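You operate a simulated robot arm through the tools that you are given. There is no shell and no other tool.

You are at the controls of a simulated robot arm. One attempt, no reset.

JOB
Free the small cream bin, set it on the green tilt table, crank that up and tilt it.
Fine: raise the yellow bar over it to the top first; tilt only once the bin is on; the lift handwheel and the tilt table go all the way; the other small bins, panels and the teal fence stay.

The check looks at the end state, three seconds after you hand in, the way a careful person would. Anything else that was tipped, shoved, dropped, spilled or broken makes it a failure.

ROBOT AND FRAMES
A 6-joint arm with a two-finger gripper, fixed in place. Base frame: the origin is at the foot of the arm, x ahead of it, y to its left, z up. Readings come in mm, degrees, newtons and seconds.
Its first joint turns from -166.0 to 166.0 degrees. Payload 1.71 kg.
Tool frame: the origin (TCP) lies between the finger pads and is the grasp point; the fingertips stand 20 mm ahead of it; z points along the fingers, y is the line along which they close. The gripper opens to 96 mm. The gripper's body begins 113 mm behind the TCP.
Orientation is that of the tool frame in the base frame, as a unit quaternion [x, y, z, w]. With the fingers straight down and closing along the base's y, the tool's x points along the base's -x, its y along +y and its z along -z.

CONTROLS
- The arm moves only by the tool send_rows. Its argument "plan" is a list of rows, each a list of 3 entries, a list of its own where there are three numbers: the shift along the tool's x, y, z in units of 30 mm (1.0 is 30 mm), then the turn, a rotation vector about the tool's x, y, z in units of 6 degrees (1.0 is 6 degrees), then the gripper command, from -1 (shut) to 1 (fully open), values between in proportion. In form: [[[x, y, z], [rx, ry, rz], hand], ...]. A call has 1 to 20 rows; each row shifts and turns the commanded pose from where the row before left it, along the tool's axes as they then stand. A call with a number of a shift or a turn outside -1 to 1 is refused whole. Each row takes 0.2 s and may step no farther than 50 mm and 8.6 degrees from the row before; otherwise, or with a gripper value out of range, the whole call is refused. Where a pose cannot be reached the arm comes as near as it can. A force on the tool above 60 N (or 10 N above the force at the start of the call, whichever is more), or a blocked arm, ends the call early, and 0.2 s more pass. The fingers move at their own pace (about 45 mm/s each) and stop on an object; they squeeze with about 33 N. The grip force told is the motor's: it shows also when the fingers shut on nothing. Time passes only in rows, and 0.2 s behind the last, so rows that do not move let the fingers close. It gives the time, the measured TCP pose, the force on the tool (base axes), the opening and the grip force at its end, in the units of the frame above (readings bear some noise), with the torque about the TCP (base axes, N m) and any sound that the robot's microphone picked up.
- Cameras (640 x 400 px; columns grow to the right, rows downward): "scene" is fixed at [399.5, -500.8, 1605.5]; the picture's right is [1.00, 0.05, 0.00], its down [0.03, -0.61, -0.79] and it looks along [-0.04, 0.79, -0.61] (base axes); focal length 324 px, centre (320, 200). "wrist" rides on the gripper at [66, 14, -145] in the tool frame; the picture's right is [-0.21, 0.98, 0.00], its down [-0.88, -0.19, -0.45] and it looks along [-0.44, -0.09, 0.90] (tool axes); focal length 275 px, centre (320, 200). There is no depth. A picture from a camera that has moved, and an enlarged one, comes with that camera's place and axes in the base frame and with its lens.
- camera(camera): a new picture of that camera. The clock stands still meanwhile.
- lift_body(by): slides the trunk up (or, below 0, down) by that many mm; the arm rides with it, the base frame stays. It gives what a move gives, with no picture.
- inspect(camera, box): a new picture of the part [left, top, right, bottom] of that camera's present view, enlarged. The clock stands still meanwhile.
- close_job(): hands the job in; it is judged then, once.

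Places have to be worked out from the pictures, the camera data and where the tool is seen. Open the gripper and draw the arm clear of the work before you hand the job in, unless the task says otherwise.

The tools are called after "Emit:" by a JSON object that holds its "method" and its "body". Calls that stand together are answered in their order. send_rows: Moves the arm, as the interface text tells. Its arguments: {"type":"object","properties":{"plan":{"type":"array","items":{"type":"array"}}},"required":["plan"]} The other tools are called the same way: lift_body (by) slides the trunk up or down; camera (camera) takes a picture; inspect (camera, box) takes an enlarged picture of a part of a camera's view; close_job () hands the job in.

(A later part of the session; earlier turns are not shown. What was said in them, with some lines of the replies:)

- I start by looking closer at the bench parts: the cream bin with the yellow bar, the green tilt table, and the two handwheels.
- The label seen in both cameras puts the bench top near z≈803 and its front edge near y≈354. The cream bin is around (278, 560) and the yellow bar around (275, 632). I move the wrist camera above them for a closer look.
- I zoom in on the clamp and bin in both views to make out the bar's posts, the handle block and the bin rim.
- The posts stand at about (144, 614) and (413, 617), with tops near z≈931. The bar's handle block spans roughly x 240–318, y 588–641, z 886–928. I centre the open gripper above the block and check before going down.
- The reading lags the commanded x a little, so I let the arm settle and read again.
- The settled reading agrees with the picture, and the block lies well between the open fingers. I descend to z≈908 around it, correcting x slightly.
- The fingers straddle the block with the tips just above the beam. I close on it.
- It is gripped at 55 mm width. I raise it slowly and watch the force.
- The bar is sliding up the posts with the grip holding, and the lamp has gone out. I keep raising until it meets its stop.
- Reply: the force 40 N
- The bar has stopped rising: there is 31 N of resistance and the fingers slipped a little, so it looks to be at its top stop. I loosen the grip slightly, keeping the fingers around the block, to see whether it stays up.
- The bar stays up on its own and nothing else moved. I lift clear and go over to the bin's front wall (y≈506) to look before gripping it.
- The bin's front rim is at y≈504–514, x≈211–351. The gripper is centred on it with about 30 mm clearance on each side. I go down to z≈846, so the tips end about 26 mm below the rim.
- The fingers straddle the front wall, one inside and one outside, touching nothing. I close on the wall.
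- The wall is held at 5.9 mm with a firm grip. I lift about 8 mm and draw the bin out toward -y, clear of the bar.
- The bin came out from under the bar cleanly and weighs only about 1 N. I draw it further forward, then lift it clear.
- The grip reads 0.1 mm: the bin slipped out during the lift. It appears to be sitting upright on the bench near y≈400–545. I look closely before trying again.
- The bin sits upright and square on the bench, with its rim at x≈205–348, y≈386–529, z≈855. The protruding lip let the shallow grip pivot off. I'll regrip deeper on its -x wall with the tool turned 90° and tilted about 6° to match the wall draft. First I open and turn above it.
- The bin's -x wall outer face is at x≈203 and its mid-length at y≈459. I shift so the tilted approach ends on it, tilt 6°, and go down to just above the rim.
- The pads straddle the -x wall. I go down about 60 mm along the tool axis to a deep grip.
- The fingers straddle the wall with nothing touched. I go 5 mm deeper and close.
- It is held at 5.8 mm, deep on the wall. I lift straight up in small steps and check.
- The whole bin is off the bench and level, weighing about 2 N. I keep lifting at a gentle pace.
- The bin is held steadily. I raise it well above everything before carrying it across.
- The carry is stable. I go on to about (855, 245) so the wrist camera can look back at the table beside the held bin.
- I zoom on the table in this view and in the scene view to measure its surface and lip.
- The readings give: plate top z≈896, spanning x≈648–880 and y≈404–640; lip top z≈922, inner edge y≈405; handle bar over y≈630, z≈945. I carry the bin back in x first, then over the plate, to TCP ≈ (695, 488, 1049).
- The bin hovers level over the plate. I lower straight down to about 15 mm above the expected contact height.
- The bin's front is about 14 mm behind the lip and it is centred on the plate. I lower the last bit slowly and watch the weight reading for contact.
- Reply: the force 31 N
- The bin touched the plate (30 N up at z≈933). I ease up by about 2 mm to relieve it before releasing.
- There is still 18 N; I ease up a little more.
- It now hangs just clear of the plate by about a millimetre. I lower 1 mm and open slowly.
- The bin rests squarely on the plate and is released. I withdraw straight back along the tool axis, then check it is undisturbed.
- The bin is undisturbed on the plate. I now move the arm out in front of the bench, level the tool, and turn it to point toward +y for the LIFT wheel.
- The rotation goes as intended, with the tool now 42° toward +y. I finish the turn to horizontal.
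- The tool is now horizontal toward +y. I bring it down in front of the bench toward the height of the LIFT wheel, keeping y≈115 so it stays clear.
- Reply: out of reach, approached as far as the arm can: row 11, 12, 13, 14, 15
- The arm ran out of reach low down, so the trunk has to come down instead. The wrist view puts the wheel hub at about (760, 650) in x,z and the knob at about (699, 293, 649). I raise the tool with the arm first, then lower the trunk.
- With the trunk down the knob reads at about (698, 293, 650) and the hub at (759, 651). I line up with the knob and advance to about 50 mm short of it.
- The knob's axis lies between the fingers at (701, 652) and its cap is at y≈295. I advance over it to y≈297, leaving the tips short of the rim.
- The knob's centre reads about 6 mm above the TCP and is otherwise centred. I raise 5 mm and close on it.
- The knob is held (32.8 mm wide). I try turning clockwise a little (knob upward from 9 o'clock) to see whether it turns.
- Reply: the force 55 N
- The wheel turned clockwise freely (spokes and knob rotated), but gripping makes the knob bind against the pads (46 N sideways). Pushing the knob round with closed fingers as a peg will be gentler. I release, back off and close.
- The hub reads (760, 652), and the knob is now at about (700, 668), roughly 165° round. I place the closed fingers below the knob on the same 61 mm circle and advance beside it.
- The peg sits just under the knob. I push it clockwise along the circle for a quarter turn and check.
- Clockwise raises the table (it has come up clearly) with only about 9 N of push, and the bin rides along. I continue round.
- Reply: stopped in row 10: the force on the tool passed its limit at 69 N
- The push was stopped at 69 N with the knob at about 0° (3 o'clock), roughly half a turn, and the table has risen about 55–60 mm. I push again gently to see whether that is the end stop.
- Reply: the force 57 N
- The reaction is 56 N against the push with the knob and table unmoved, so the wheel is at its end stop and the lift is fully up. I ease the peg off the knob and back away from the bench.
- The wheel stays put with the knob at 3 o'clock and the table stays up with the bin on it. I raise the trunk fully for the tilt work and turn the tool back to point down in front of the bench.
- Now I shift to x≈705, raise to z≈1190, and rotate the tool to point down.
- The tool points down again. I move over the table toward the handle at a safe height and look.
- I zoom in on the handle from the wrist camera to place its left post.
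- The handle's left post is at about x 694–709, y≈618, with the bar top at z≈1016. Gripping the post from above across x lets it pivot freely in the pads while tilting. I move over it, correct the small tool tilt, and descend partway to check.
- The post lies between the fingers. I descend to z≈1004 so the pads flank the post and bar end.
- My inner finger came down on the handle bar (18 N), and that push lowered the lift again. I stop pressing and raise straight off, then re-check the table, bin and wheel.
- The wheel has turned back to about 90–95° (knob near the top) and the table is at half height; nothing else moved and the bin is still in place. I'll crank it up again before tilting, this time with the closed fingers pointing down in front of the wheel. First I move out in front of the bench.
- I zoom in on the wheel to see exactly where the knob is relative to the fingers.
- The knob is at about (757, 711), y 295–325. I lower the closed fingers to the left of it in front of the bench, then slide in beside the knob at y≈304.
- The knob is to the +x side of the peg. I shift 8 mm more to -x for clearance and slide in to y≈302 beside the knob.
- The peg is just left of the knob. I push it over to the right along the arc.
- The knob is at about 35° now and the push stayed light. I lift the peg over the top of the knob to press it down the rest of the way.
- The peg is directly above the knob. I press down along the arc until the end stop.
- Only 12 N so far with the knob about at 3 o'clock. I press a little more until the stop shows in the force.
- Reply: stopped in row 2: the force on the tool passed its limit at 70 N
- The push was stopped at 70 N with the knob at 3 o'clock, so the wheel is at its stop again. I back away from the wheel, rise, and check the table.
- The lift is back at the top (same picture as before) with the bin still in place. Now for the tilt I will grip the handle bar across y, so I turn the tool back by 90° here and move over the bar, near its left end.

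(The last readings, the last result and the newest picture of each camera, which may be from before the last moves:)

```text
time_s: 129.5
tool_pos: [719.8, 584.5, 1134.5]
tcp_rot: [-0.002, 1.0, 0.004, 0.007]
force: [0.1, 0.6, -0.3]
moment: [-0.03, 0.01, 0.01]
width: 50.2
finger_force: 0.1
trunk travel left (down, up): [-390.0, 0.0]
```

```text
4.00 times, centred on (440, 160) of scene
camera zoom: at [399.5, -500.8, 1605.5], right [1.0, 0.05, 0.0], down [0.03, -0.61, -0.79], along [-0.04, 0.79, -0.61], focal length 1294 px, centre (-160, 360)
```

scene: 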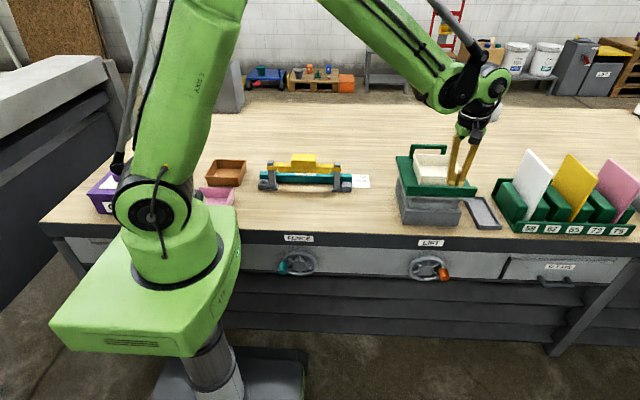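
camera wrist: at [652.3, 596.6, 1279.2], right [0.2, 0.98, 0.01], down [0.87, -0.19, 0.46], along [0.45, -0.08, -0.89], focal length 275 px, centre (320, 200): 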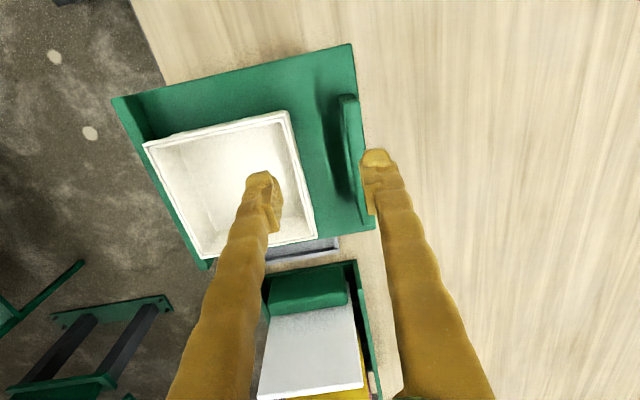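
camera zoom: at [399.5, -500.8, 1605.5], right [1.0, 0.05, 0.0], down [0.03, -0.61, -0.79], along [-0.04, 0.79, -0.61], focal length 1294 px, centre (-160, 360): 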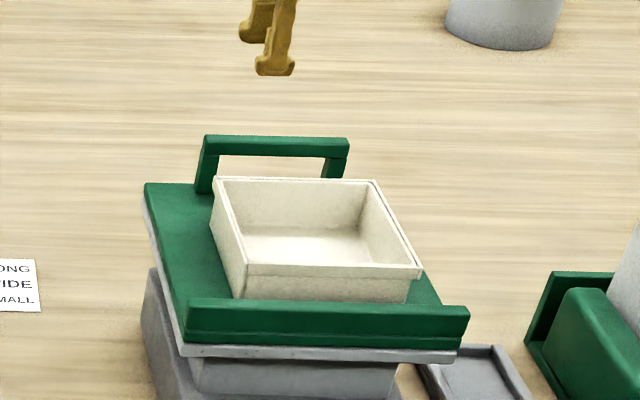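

The bar is clear in view: y≈619, x from 691 to 823. I centre on it at y≈618 and descend to just above it.

Emit:
{"method": "send_rows", "body": {"plan": [[[0, 0.56, 0], [0, 0, 0], 0.04], [[0, 0.55, 0], [0, 0, 0], 0.04], [[0, 0, 0.7], [0, 0, 0], 0.04], [[0, 0, 0.7], [0, 0, 0], 0.04], [[0, 0, 0.7], [0, 0, 0], 0.04], [[0, 0, 0.4], [0, 0, 0], 0.04], [[0, 0, 0], [0, 0, 0], 0.04]]}}

Emit:
{"method": "camera", "body": {"camera": "wrist"}}

Emit:
{"method": "inspect", "body": {"camera": "scene", "box": [380, 110, 500, 210]}}

```text
time_s: 131.1
tool_pos: [719.0, 620.8, 1056.8]
tcp_rot: [-0.003, 1.0, 0.005, 0.008]
force: [0.7, -0.2, 0.7]
moment: [0.01, -0.04, 0.0]
width: 49.9
finger_force: 0.0
trunk travel left (down, up): [-390.0, 0.0]
```

```text
taken
camera wrist: at [651.1, 633.0, 1202.8], right [0.2, 0.98, 0.01], down [0.87, -0.19, 0.46], along [0.45, -0.08, -0.89], focal length 275 px, centre (320, 200)
```

wrist: 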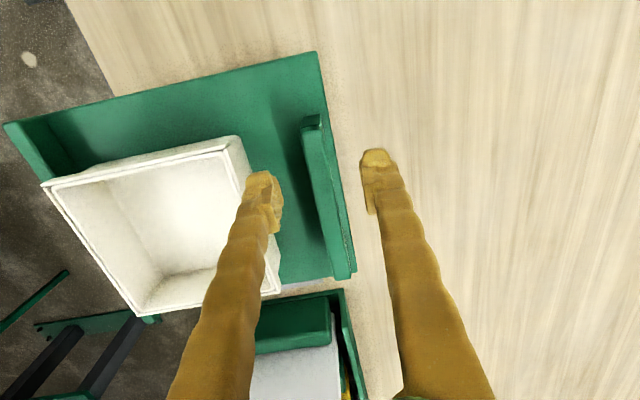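

```text
4.00 times, centred on (440, 160) of scene
camera zoom: at [399.5, -500.8, 1605.5], right [1.0, 0.05, 0.0], down [0.03, -0.61, -0.79], along [-0.04, 0.79, -0.61], focal length 1294 px, centre (-160, 360)
```

zoom: 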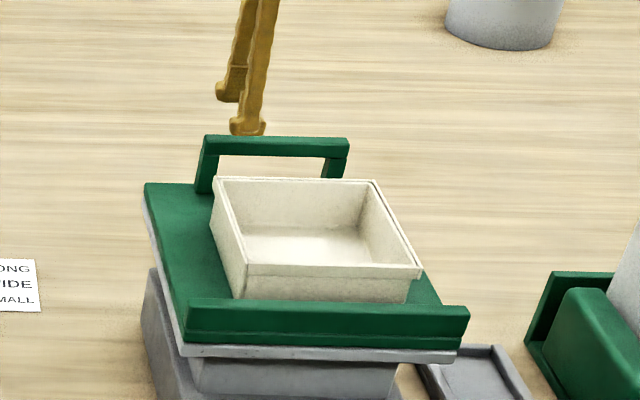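

The bar is centred between the open fingers within about 2 mm. I descend the last 48 mm around it, watching for any contact.

Emit:
{"method": "send_rows", "body": {"plan": [[[0, 0, 0.4], [0, 0, 0], 0.04], [[0, 0, 0.4], [0, 0, 0], 0.04], [[0, 0, 0], [0, 0, 0], 0.04]]}}

Emit:
{"method": "send_rows", "body": {"plan": [[[0, 0, 0.4], [0, 0, 0], 0.04], [[0, 0, 0.4], [0, 0, 0], 0.04], [[0, 0, 0], [0, 0, 0], 0.04]]}}

Emit:
{"method": "camera", "body": {"camera": "wrist"}}

Emit:
{"method": "inspect", "body": {"camera": "scene", "box": [380, 110, 500, 210]}}

```text
time_s: 131.9
tool_pos: [718.7, 620.3, 1033.4]
tcp_rot: [-0.002, 1.0, 0.004, 0.007]
force: [-0.2, -0.7, -0.8]
moment: [0.01, 0.0, 0.03]
width: 50.0
finger_force: 0.0
trunk travel left (down, up): [-390.0, 0.0]
```

```text
time_s: 132.7
tool_pos: [719.6, 621.9, 1008.1]
tcp_rot: [-0.001, 1.0, 0.005, 0.007]
force: [-0.3, -0.1, -0.1]
moment: [-0.01, 0.03, 0.0]
width: 50.1
finger_force: 0.0
trunk travel left (down, up): [-390.0, 0.0]
```

```text
taken
camera wrist: at [652.3, 632.6, 1154.4], right [0.2, 0.98, 0.01], down [0.87, -0.19, 0.46], along [0.45, -0.08, -0.89], focal length 275 px, centre (320, 200)
```

wrist: 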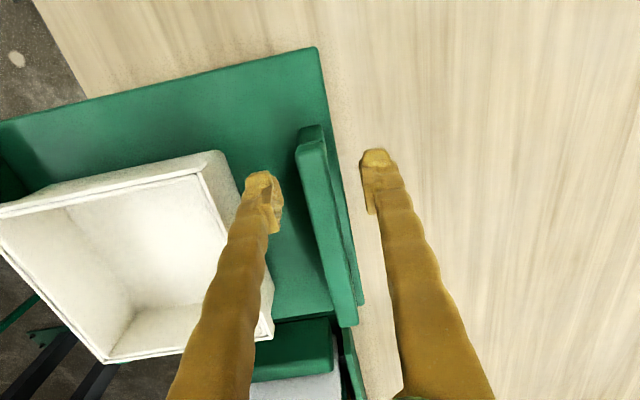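

```text
4.00 times, centred on (440, 160) of scene
camera zoom: at [399.5, -500.8, 1605.5], right [1.0, 0.05, 0.0], down [0.03, -0.61, -0.79], along [-0.04, 0.79, -0.61], focal length 1294 px, centre (-160, 360)
```

zoom: 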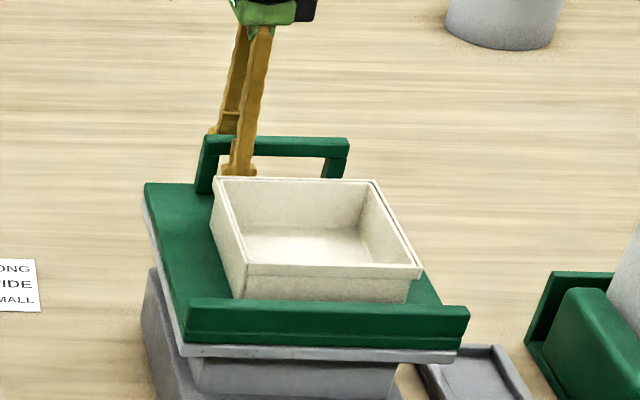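

The fingers straddle the bar with no contact. I close on it.

Emit:
{"method": "send_rows", "body": {"plan": [[[0, 0, 0], [0, 0, 0], -0.3], [[0, 0, 0], [0, 0, 0], -0.6], [[0, 0, 0], [0, 0, 0], -1], [[0, 0, 0], [0, 0, 0], -1], [[0, 0, 0], [0, 0, 0], -1]]}}

Emit:
{"method": "inspect", "body": {"camera": "scene", "box": [380, 110, 500, 210]}}

```text
time_s: 133.9
tool_pos: [720.0, 619.8, 1009.1]
tcp_rot: [-0.001, 1.0, 0.005, 0.006]
force: [-3.1, -3.7, -2.8]
moment: [-0.01, 0.04, -0.65]
width: 11.1
finger_force: 35.2
trunk travel left (down, up): [-390.0, 0.0]
```

```text
4.00 times, centred on (440, 160) of scene
camera zoom: at [399.5, -500.8, 1605.5], right [1.0, 0.05, 0.0], down [0.03, -0.61, -0.79], along [-0.04, 0.79, -0.61], focal length 1294 px, centre (-160, 360)
```

zoom: 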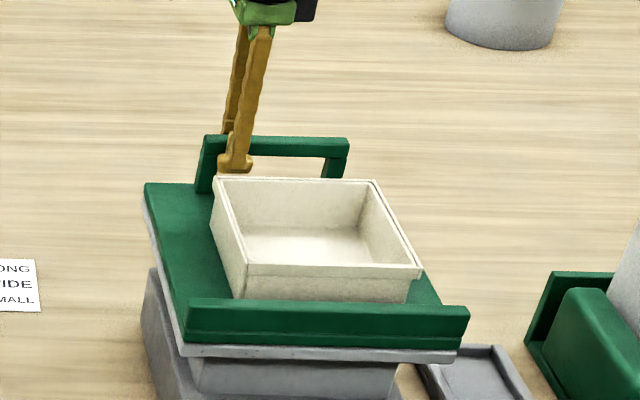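

The bar is held at 11 mm. I start the tilt gently: lifting along an arc about the front edge while rotating the tool with it, 6° to begin.

Emit:
{"method": "send_rows", "body": {"plan": [[[0, -0.069, -0.265], [-0.333, 0, 0], -1], [[0, -0.069, -0.265], [-0.333, 0, 0], -1], [[0, -0.069, -0.265], [-0.333, 0, 0], -1], [[0, 0, 0], [0, 0, 0], -1]]}}

Emit:
{"method": "inspect", "body": {"camera": "scene", "box": [380, 110, 500, 240]}}

```text
time_s: 134.9
tool_pos: [718.4, 611.6, 1034.3]
tcp_rot: [-0.001, 0.998, 0.056, 0.007]
force: [-9.0, -27.4, -13.8]
moment: [-0.16, 0.27, -0.63]
width: 11.4
finger_force: 35.3
trunk travel left (down, up): [-390.0, 0.0]
```

```text
3.08 times, centred on (440, 175) of scene
camera zoom: at [399.5, -500.8, 1605.5], right [1.0, 0.05, 0.0], down [0.03, -0.61, -0.79], along [-0.04, 0.79, -0.61], focal length 995 px, centre (-49, 277)
```

zoom: 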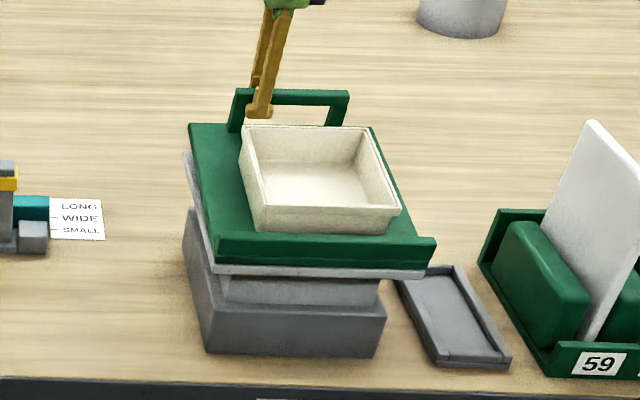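

The plate is tilting cleanly with the bin riding on it. The sideways force suggests the hinge is slightly lower than assumed, so I adjust the arc and go on another 9°.

Emit:
{"method": "send_rows", "body": {"plan": [[[0, -0.19, -0.398], [-0.5, 0, 0], -1], [[0, -0.129, -0.398], [-0.5, 0, 0], -1], [[0, -0.129, -0.398], [-0.5, 0, 0], -1], [[0, 0, 0], [0, 0, 0], -1]]}}

Emit:
{"method": "inspect", "body": {"camera": "scene", "box": [380, 100, 500, 240]}}

```text
time_s: 135.9
tool_pos: [720.6, 595.3, 1067.0]
tcp_rot: [-0.003, 0.991, 0.136, 0.008]
force: [21.6, 26.6, 17.2]
moment: [0.21, 0.01, -0.76]
width: 11.4
finger_force: 35.5
trunk travel left (down, up): [-390.0, 0.0]
```

```text
2.86 times, centred on (440, 170) of scene
camera zoom: at [399.5, -500.8, 1605.5], right [1.0, 0.05, 0.0], down [0.03, -0.61, -0.79], along [-0.04, 0.79, -0.61], focal length 924 px, centre (-23, 286)
```

zoom: 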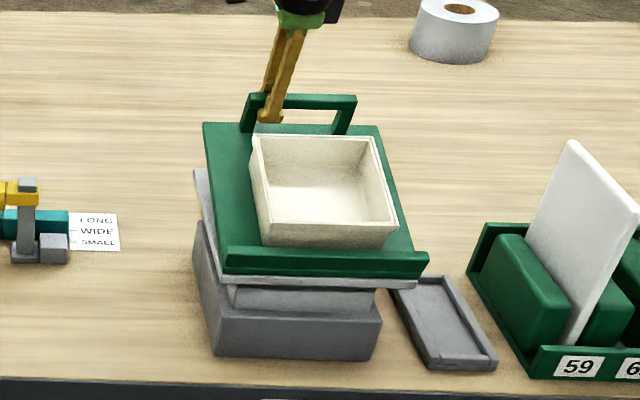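

At about 15.6° now. The measured path fits a hinge near (396, 949), so I relax the sideways bias and continue another 9°.

Emit:
{"method": "send_rows", "body": {"plan": [[[0, -0.045, -0.394], [-0.5, 0, 0], -1], [[0, -0.108, -0.394], [-0.5, 0, 0], -1], [[0, -0.108, -0.394], [-0.5, 0, 0], -1], [[0, 0, 0], [0, 0, 0], -1]]}}

Emit:
{"method": "inspect", "body": {"camera": "scene", "box": [380, 90, 500, 240]}}

```text
time_s: 136.7
tool_pos: [700.9, 577.3, 1101.7]
tcp_rot: [-0.005, 0.98, 0.199, 0.015]
force: [46.5, -0.1, -52.2]
moment: [-1.23, -1.15, -0.75]
width: 16.2
finger_force: 35.0
trunk travel left (down, up): [-390.0, 0.0]
stopped in row 3: the force on the tool passed its limit at 73 N (the readings are from after the stop); the commanded pose is now the measured one
```

```text
2.67 times, centred on (440, 165) of scene
camera zoom: at [399.5, -500.8, 1605.5], right [1.0, 0.05, 0.0], down [0.03, -0.61, -0.79], along [-0.04, 0.79, -0.61], focal length 863 px, centre (0, 293)
```

zoom: 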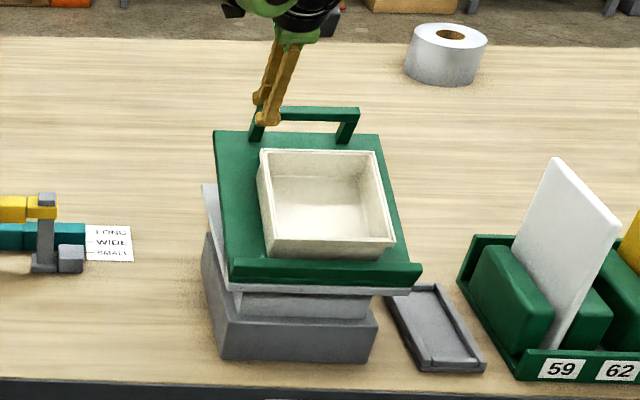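

The force limit tripped at about 23° and the grip slid along the bar toward its end. I look closely before doing anything else.

Emit:
{"method": "camera", "body": {"camera": "wrist"}}

Emit:
{"method": "camera", "body": {"camera": "scene"}}

Emit:
{"method": "inspect", "body": {"camera": "scene", "box": [410, 90, 490, 160]}}

```text
taken
camera wrist: at [632.9, 533.2, 1239.7], right [0.19, 0.9, 0.39], down [0.87, -0.34, 0.36], along [0.46, 0.27, -0.85], focal length 275 px, centre (320, 200)
```

wrist: 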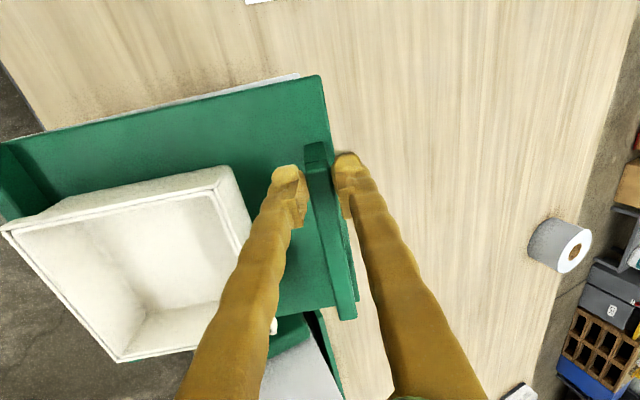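

```text
taken
```

scene: 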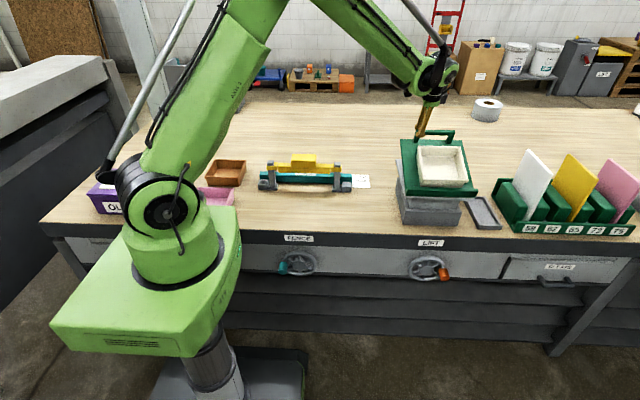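

```text
5.71 times, centred on (450, 125) of scene
camera zoom: at [399.5, -500.8, 1605.5], right [1.0, 0.05, 0.0], down [0.03, -0.61, -0.79], along [-0.04, 0.79, -0.61], focal length 1848 px, centre (-423, 629)
```

zoom: 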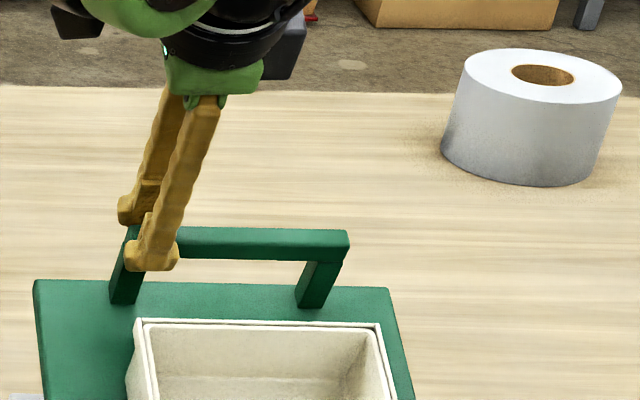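

The fingers are at the bar's left end and the plate looks tilted by a bit over 20°. I hold still a moment to see the settled force.

Emit:
{"method": "send_rows", "body": {"plan": [[[0, 0, 0], [0, 0, 0], -1]]}}

Emit:
{"method": "inspect", "body": {"camera": "scene", "box": [380, 120, 500, 240]}}

```text
time_s: 137.1
tool_pos: [700.0, 578.0, 1102.3]
tcp_rot: [-0.006, 0.98, 0.201, 0.012]
force: [0.5, -20.8, -12.0]
moment: [-0.49, 0.05, -0.2]
width: 15.0
finger_force: 35.5
trunk travel left (down, up): [-390.0, 0.0]
```

```text
3.33 times, centred on (440, 180) of scene
camera zoom: at [399.5, -500.8, 1605.5], right [1.0, 0.05, 0.0], down [0.03, -0.61, -0.79], along [-0.04, 0.79, -0.61], focal length 1078 px, centre (-80, 267)
```

zoom: 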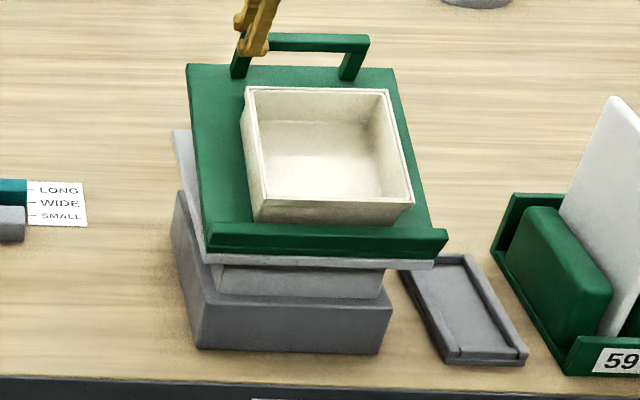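

Settled, the readings are modest, and the picture gives a plate tilt of about 21°, so it is likely at its stop. Before releasing I ease down 2 mm to learn whether the plate holds itself or is hanging on my grip.

Emit:
{"method": "send_rows", "body": {"plan": [[[0, -0.03, 0.07], [0, 0, 0], -1], [[0, 0, 0], [0, 0, 0], -1]]}}

```text
time_s: 137.7
tool_pos: [700.5, 580.5, 1100.3]
tcp_rot: [-0.006, 0.98, 0.2, 0.013]
force: [-4.9, -17.4, -10.7]
moment: [-0.35, 0.17, -0.14]
width: 15.1
finger_force: 35.2
trunk travel left (down, up): [-390.0, 0.0]
```

Most of the reading is along the pad normal, with almost no pull along the lift direction, so the plate appears to hold itself. I open a little, keeping the fingers around the bar, and watch.

Emit:
{"method": "send_rows", "body": {"plan": [[[0, 0, 0], [0, 0, 0], -0.62], [[0, 0, 0], [0, 0, 0], -0.5], [[0, 0, 0], [0, 0, 0], -0.4]]}}

Emit:
{"method": "inspect", "body": {"camera": "scene", "box": [380, 120, 500, 240]}}

Emit:
{"method": "camera", "body": {"camera": "wrist"}}

```text
time_s: 138.5
tool_pos: [699.7, 580.9, 1099.1]
tcp_rot: [-0.006, 0.98, 0.2, 0.013]
force: [0.1, 0.5, -1.1]
moment: [-0.01, 0.01, 0.03]
width: 29.0
finger_force: 0.0
trunk travel left (down, up): [-390.0, 0.0]
```

```text
3.33 times, centred on (440, 180) of scene
camera zoom: at [399.5, -500.8, 1605.5], right [1.0, 0.05, 0.0], down [0.03, -0.61, -0.79], along [-0.04, 0.79, -0.61], focal length 1078 px, centre (-80, 267)
```

zoom: 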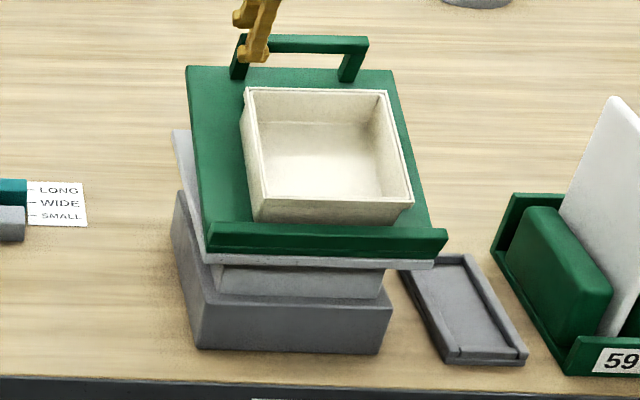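

```text
taken
camera wrist: at [631.2, 535.5, 1238.2], right [0.19, 0.9, 0.39], down [0.87, -0.34, 0.36], along [0.46, 0.27, -0.85], focal length 275 px, centre (320, 200)
```

wrist: 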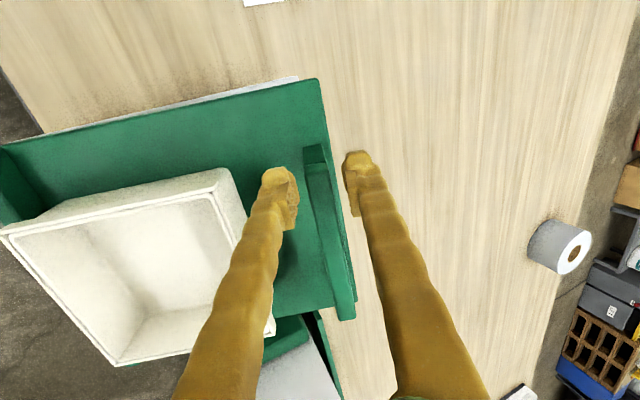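

The plate stays up by itself with the bin settled on it. To be sure it is fully at the stop, I re-grip the bar and pull gently another couple of degrees along the arc.

Emit:
{"method": "send_rows", "body": {"plan": [[[0, 0, 0], [0, 0, 0], -0.6], [[0, 0, 0], [0, 0, 0], -1], [[0, 0, 0], [0, 0, 0], -1], [[0, 0, 0], [0, 0, 0], -1]]}}

Emit:
{"method": "send_rows", "body": {"plan": [[[0, -0.03, -0.1], [0, 0, 0], -1], [[0, -0.03, -0.1], [0, 0, 0], -1]]}}

Emit:
{"method": "inspect", "body": {"camera": "scene", "box": [380, 120, 500, 240]}}

```text
time_s: 139.5
tool_pos: [700.8, 578.7, 1099.3]
tcp_rot: [-0.006, 0.979, 0.202, 0.013]
force: [-2.9, -8.5, -5.7]
moment: [-0.19, 0.11, -0.13]
width: 14.9
finger_force: 34.5
trunk travel left (down, up): [-390.0, 0.0]
```

```text
time_s: 140.1
tool_pos: [700.6, 578.4, 1103.3]
tcp_rot: [-0.006, 0.98, 0.2, 0.013]
force: [-5.0, 5.4, -20.3]
moment: [-0.05, -0.23, -0.28]
width: 15.0
finger_force: 35.4
trunk travel left (down, up): [-390.0, 0.0]
```

```text
3.33 times, centred on (440, 180) of scene
camera zoom: at [399.5, -500.8, 1605.5], right [1.0, 0.05, 0.0], down [0.03, -0.61, -0.79], along [-0.04, 0.79, -0.61], focal length 1078 px, centre (-80, 267)
```

zoom: 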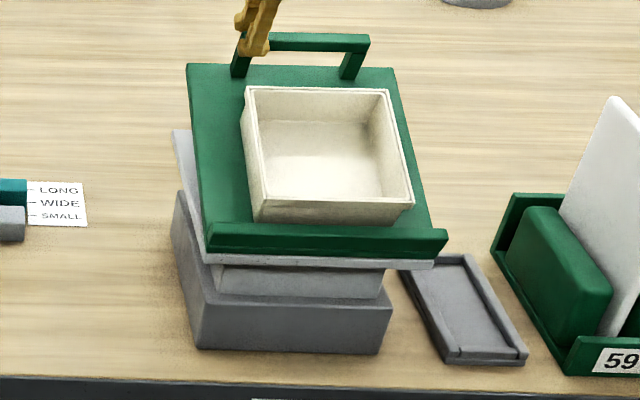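

It moved up slightly more with 20 N. I pull on in small steps to find the real stop.

Emit:
{"method": "send_rows", "body": {"plan": [[[0, -0.03, -0.1], [-0.12, 0, 0], -1], [[0, -0.03, -0.1], [-0.12, 0, 0], -1], [[0, 0, 0], [0, 0, 0], -1]]}}

Emit:
{"method": "inspect", "body": {"camera": "scene", "box": [380, 120, 500, 240]}}

```text
time_s: 140.9
tool_pos: [700.3, 570.2, 1110.2]
tcp_rot: [-0.005, 0.977, 0.212, 0.014]
force: [-0.7, -0.9, 1.1]
moment: [0.04, 0.0, -0.03]
width: 0.0
finger_force: 29.6
trunk travel left (down, up): [-390.0, 0.0]
```

```text
3.33 times, centred on (440, 180) of scene
camera zoom: at [399.5, -500.8, 1605.5], right [1.0, 0.05, 0.0], down [0.03, -0.61, -0.79], along [-0.04, 0.79, -0.61], focal length 1078 px, centre (-80, 267)
```

zoom: 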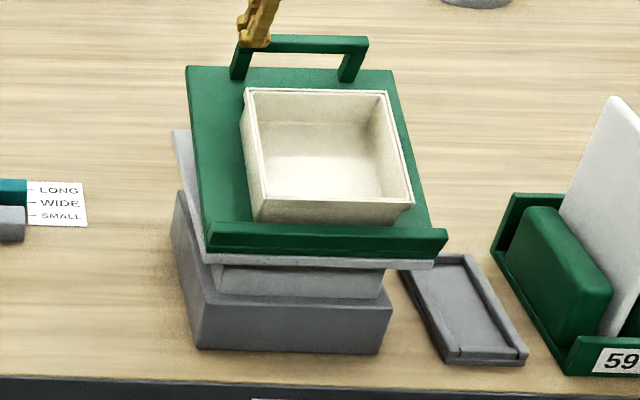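

The pads slipped off the bar at the stop, and the plate came back to the same resting picture as before, so it is at its tilt stop. I withdraw upward along the tool axis and check everything.

Emit:
{"method": "send_rows", "body": {"plan": [[[0, 0, -0.4], [0, 0, 0], -1], [[0, 0, -0.7], [0, 0, 0], -1], [[0, 0, -0.8], [0, 0, 0], -1], [[0, 0, -0.8], [0, 0, 0], -1], [[0, 0, -0.8], [0, 0, 0], -1], [[0, 0, 0], [0, 0, 0], -1]]}}

Emit:
{"method": "camera", "body": {"camera": "scene"}}

Emit:
{"method": "inspect", "body": {"camera": "scene", "box": [370, 120, 510, 300]}}

Emit:
{"method": "camera", "body": {"camera": "wrist"}}

```text
time_s: 142.3
tool_pos: [699.5, 525.6, 1205.7]
tcp_rot: [-0.006, 0.977, 0.212, 0.013]
force: [0.4, -0.9, 0.6]
moment: [0.03, 0.01, 0.01]
width: 0.2
finger_force: 29.0
trunk travel left (down, up): [-390.0, 0.0]
```

```text
taken
```

scene: 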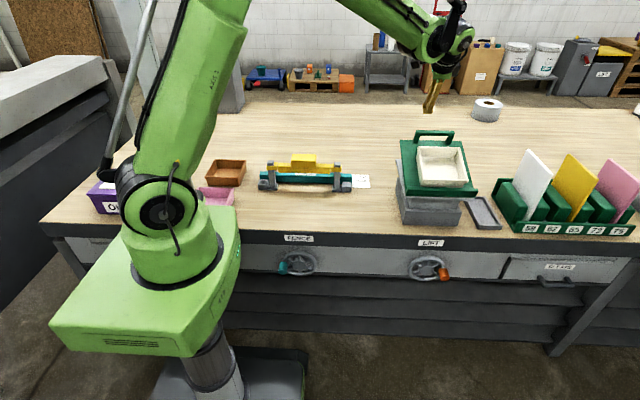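

```text
2.22 times, centred on (440, 210) of scene
camera zoom: at [399.5, -500.8, 1605.5], right [1.0, 0.05, 0.0], down [0.03, -0.61, -0.79], along [-0.04, 0.79, -0.61], focal length 719 px, centre (53, 178)
```

zoom: 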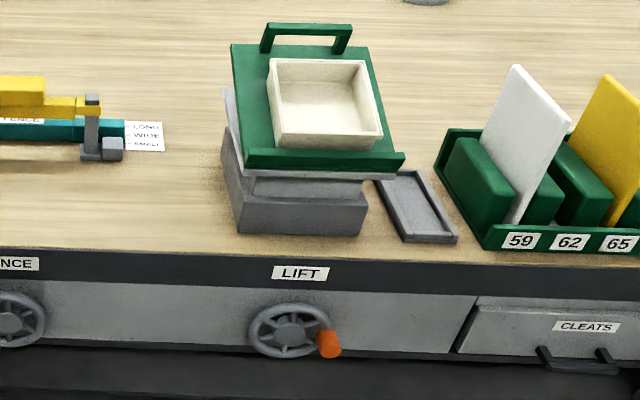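

```text
taken
camera wrist: at [630.1, 478.5, 1341.5], right [0.19, 0.89, 0.41], down [0.87, -0.35, 0.35], along [0.46, 0.29, -0.84], focal length 275 px, centre (320, 200)
```

wrist: 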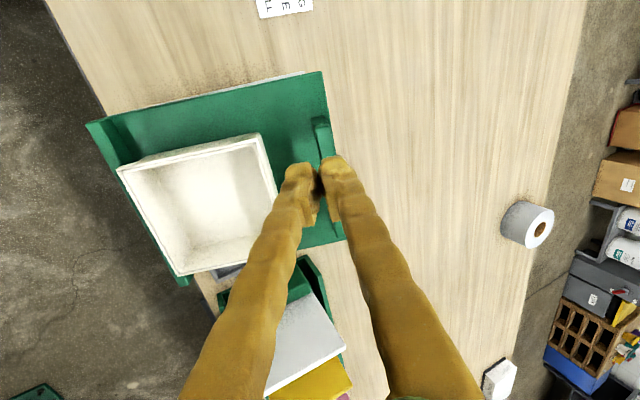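

The bin sits on the tilted plate, the knob is at its 3 o'clock stop, and panels, bins and fence look in place. I level the tool, move the arm away from the bench and open the gripper.

Emit:
{"method": "send_rows", "body": {"plan": [[[0, 0, -0.5], [0, 0, 0], -1], [[0, 0, 0], [1, 0, 0], -1], [[0, 0, 0], [1, 0, 0], -1], [[0, 0, 0], [1, 0, 0], -1], [[0, 0, 0], [1, 0, 0], -1], [[0.6, -0.93, 0], [0, 0, 0], -0.5], [[0.6, -0.93, 0], [0, 0, 0], 0], [[0.6, -0.93, 0], [0, 0, 0], 0.5], [[0.6, -0.93, 0], [0, 0, 0], 1], [[0.6, -0.93, 0], [0, 0, 0], 1], [[0.6, -0.93, 0], [0, 0, 0], 1], [[0.6, -0.93, 0], [0, 0, 0], 1], [[0.6, -0.93, 0], [0, 0, 0], 1], [[0.6, -0.93, 0], [0, 0, 0], 1], [[0.6, -0.93, 0], [0, 0, 0], 1], [[0.6, -0.93, 0], [0, 0, 0], 1], [[0.3, -0.5, 0], [0, 0, 0], 1], [[0, 0, 0], [0, 0, 0], 1]]}}

Emit:
{"method": "camera", "body": {"camera": "scene"}}

Emit:
{"method": "inspect", "body": {"camera": "scene", "box": [380, 120, 500, 240]}}

Emit:
{"method": "inspect", "body": {"camera": "scene", "box": [190, 140, 390, 240]}}

```text
time_s: 146.1
tool_pos: [492.1, 198.3, 1209.9]
tcp_rot: [-0.004, 1.0, 0.004, 0.014]
force: [-0.1, -0.5, -0.1]
moment: [0.01, -0.02, 0.01]
width: 96.0
finger_force: 0.1
trunk travel left (down, up): [-390.0, 0.0]
```

```text
taken
```

scene: 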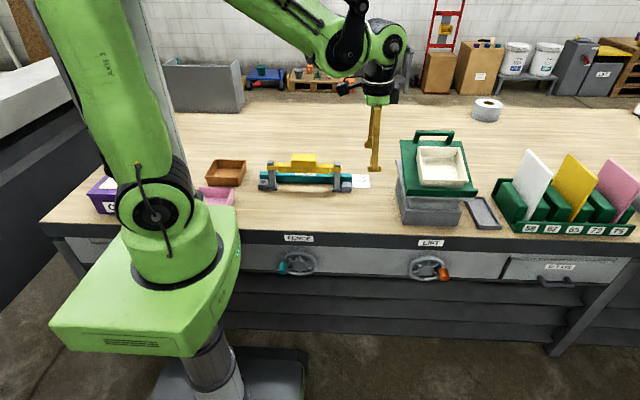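

```text
3.33 times, centred on (440, 180) of scene
camera zoom: at [399.5, -500.8, 1605.5], right [1.0, 0.05, 0.0], down [0.03, -0.61, -0.79], along [-0.04, 0.79, -0.61], focal length 1078 px, centre (-80, 267)
```

zoom: 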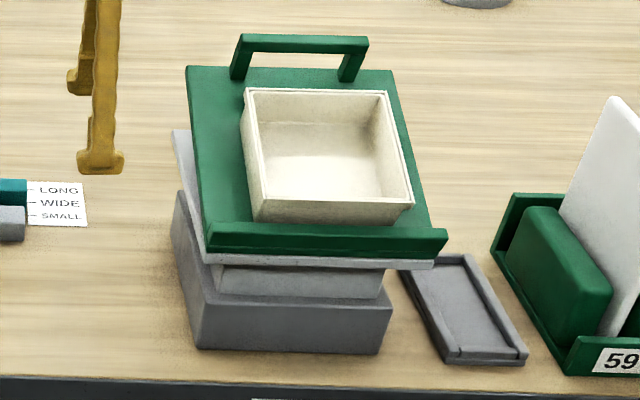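

```text
3.20 times, centred on (290, 190) of scene
camera zoom: at [399.5, -500.8, 1605.5], right [1.0, 0.05, 0.0], down [0.03, -0.61, -0.79], along [-0.04, 0.79, -0.61], focal length 1035 px, centre (416, 232)
```

zoom: 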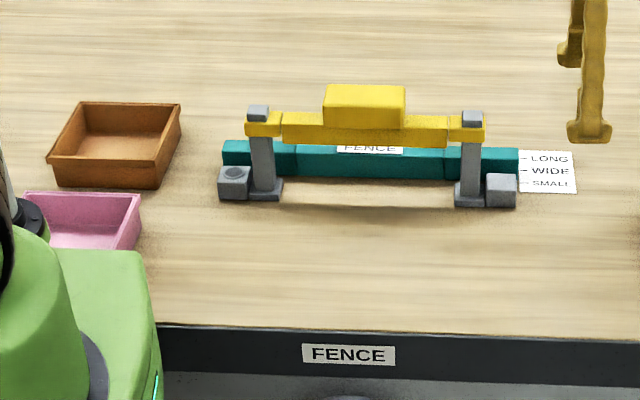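

The final check looks right:
- The yellow bar is at the top of its posts.
- The cream bin sits on the raised, tilted green table.
- The LIFT knob is at its stop.
- The other bins, panels, tray and teal fence are where they were.
- The gripper is open and the arm is clear.

I hand in.

Emit:
{"method": "close_job", "body": {}}

```text
The job is handed in.
```

The job is handed in, but I don't have the check's verdict. In the last pictures the cream bin was on the green tilt table, which was cranked up and tilted.

- **Yellow bar:** I raised it until it met about 31 N of resistance, and it stays up near the top of its posts.
- **Lift:** the handwheel is at its end stop, about half a turn from where it started. It rested in the same place both times I cranked it.
- **Tilt:** the plate holds by itself at about 21°, and I take that to be its stop. It came back to the same rest position each time I pulled further.
- **Everything else:** the other small bins, the panels, the tray and the teal fence looked unmoved. The gripper is open and the arm is clear of the bench.

Two things went wrong along the way:

- **Bin slipped:** the cream bin came out of the gripper on the first lift and ended up upright on the bench. I gripped it again, deeper, and it held.
- **Lift pushed down:** a finger pressed on the tilt handle and lowered the table about halfway with the bin on it. I cranked it back to the top before tilting.
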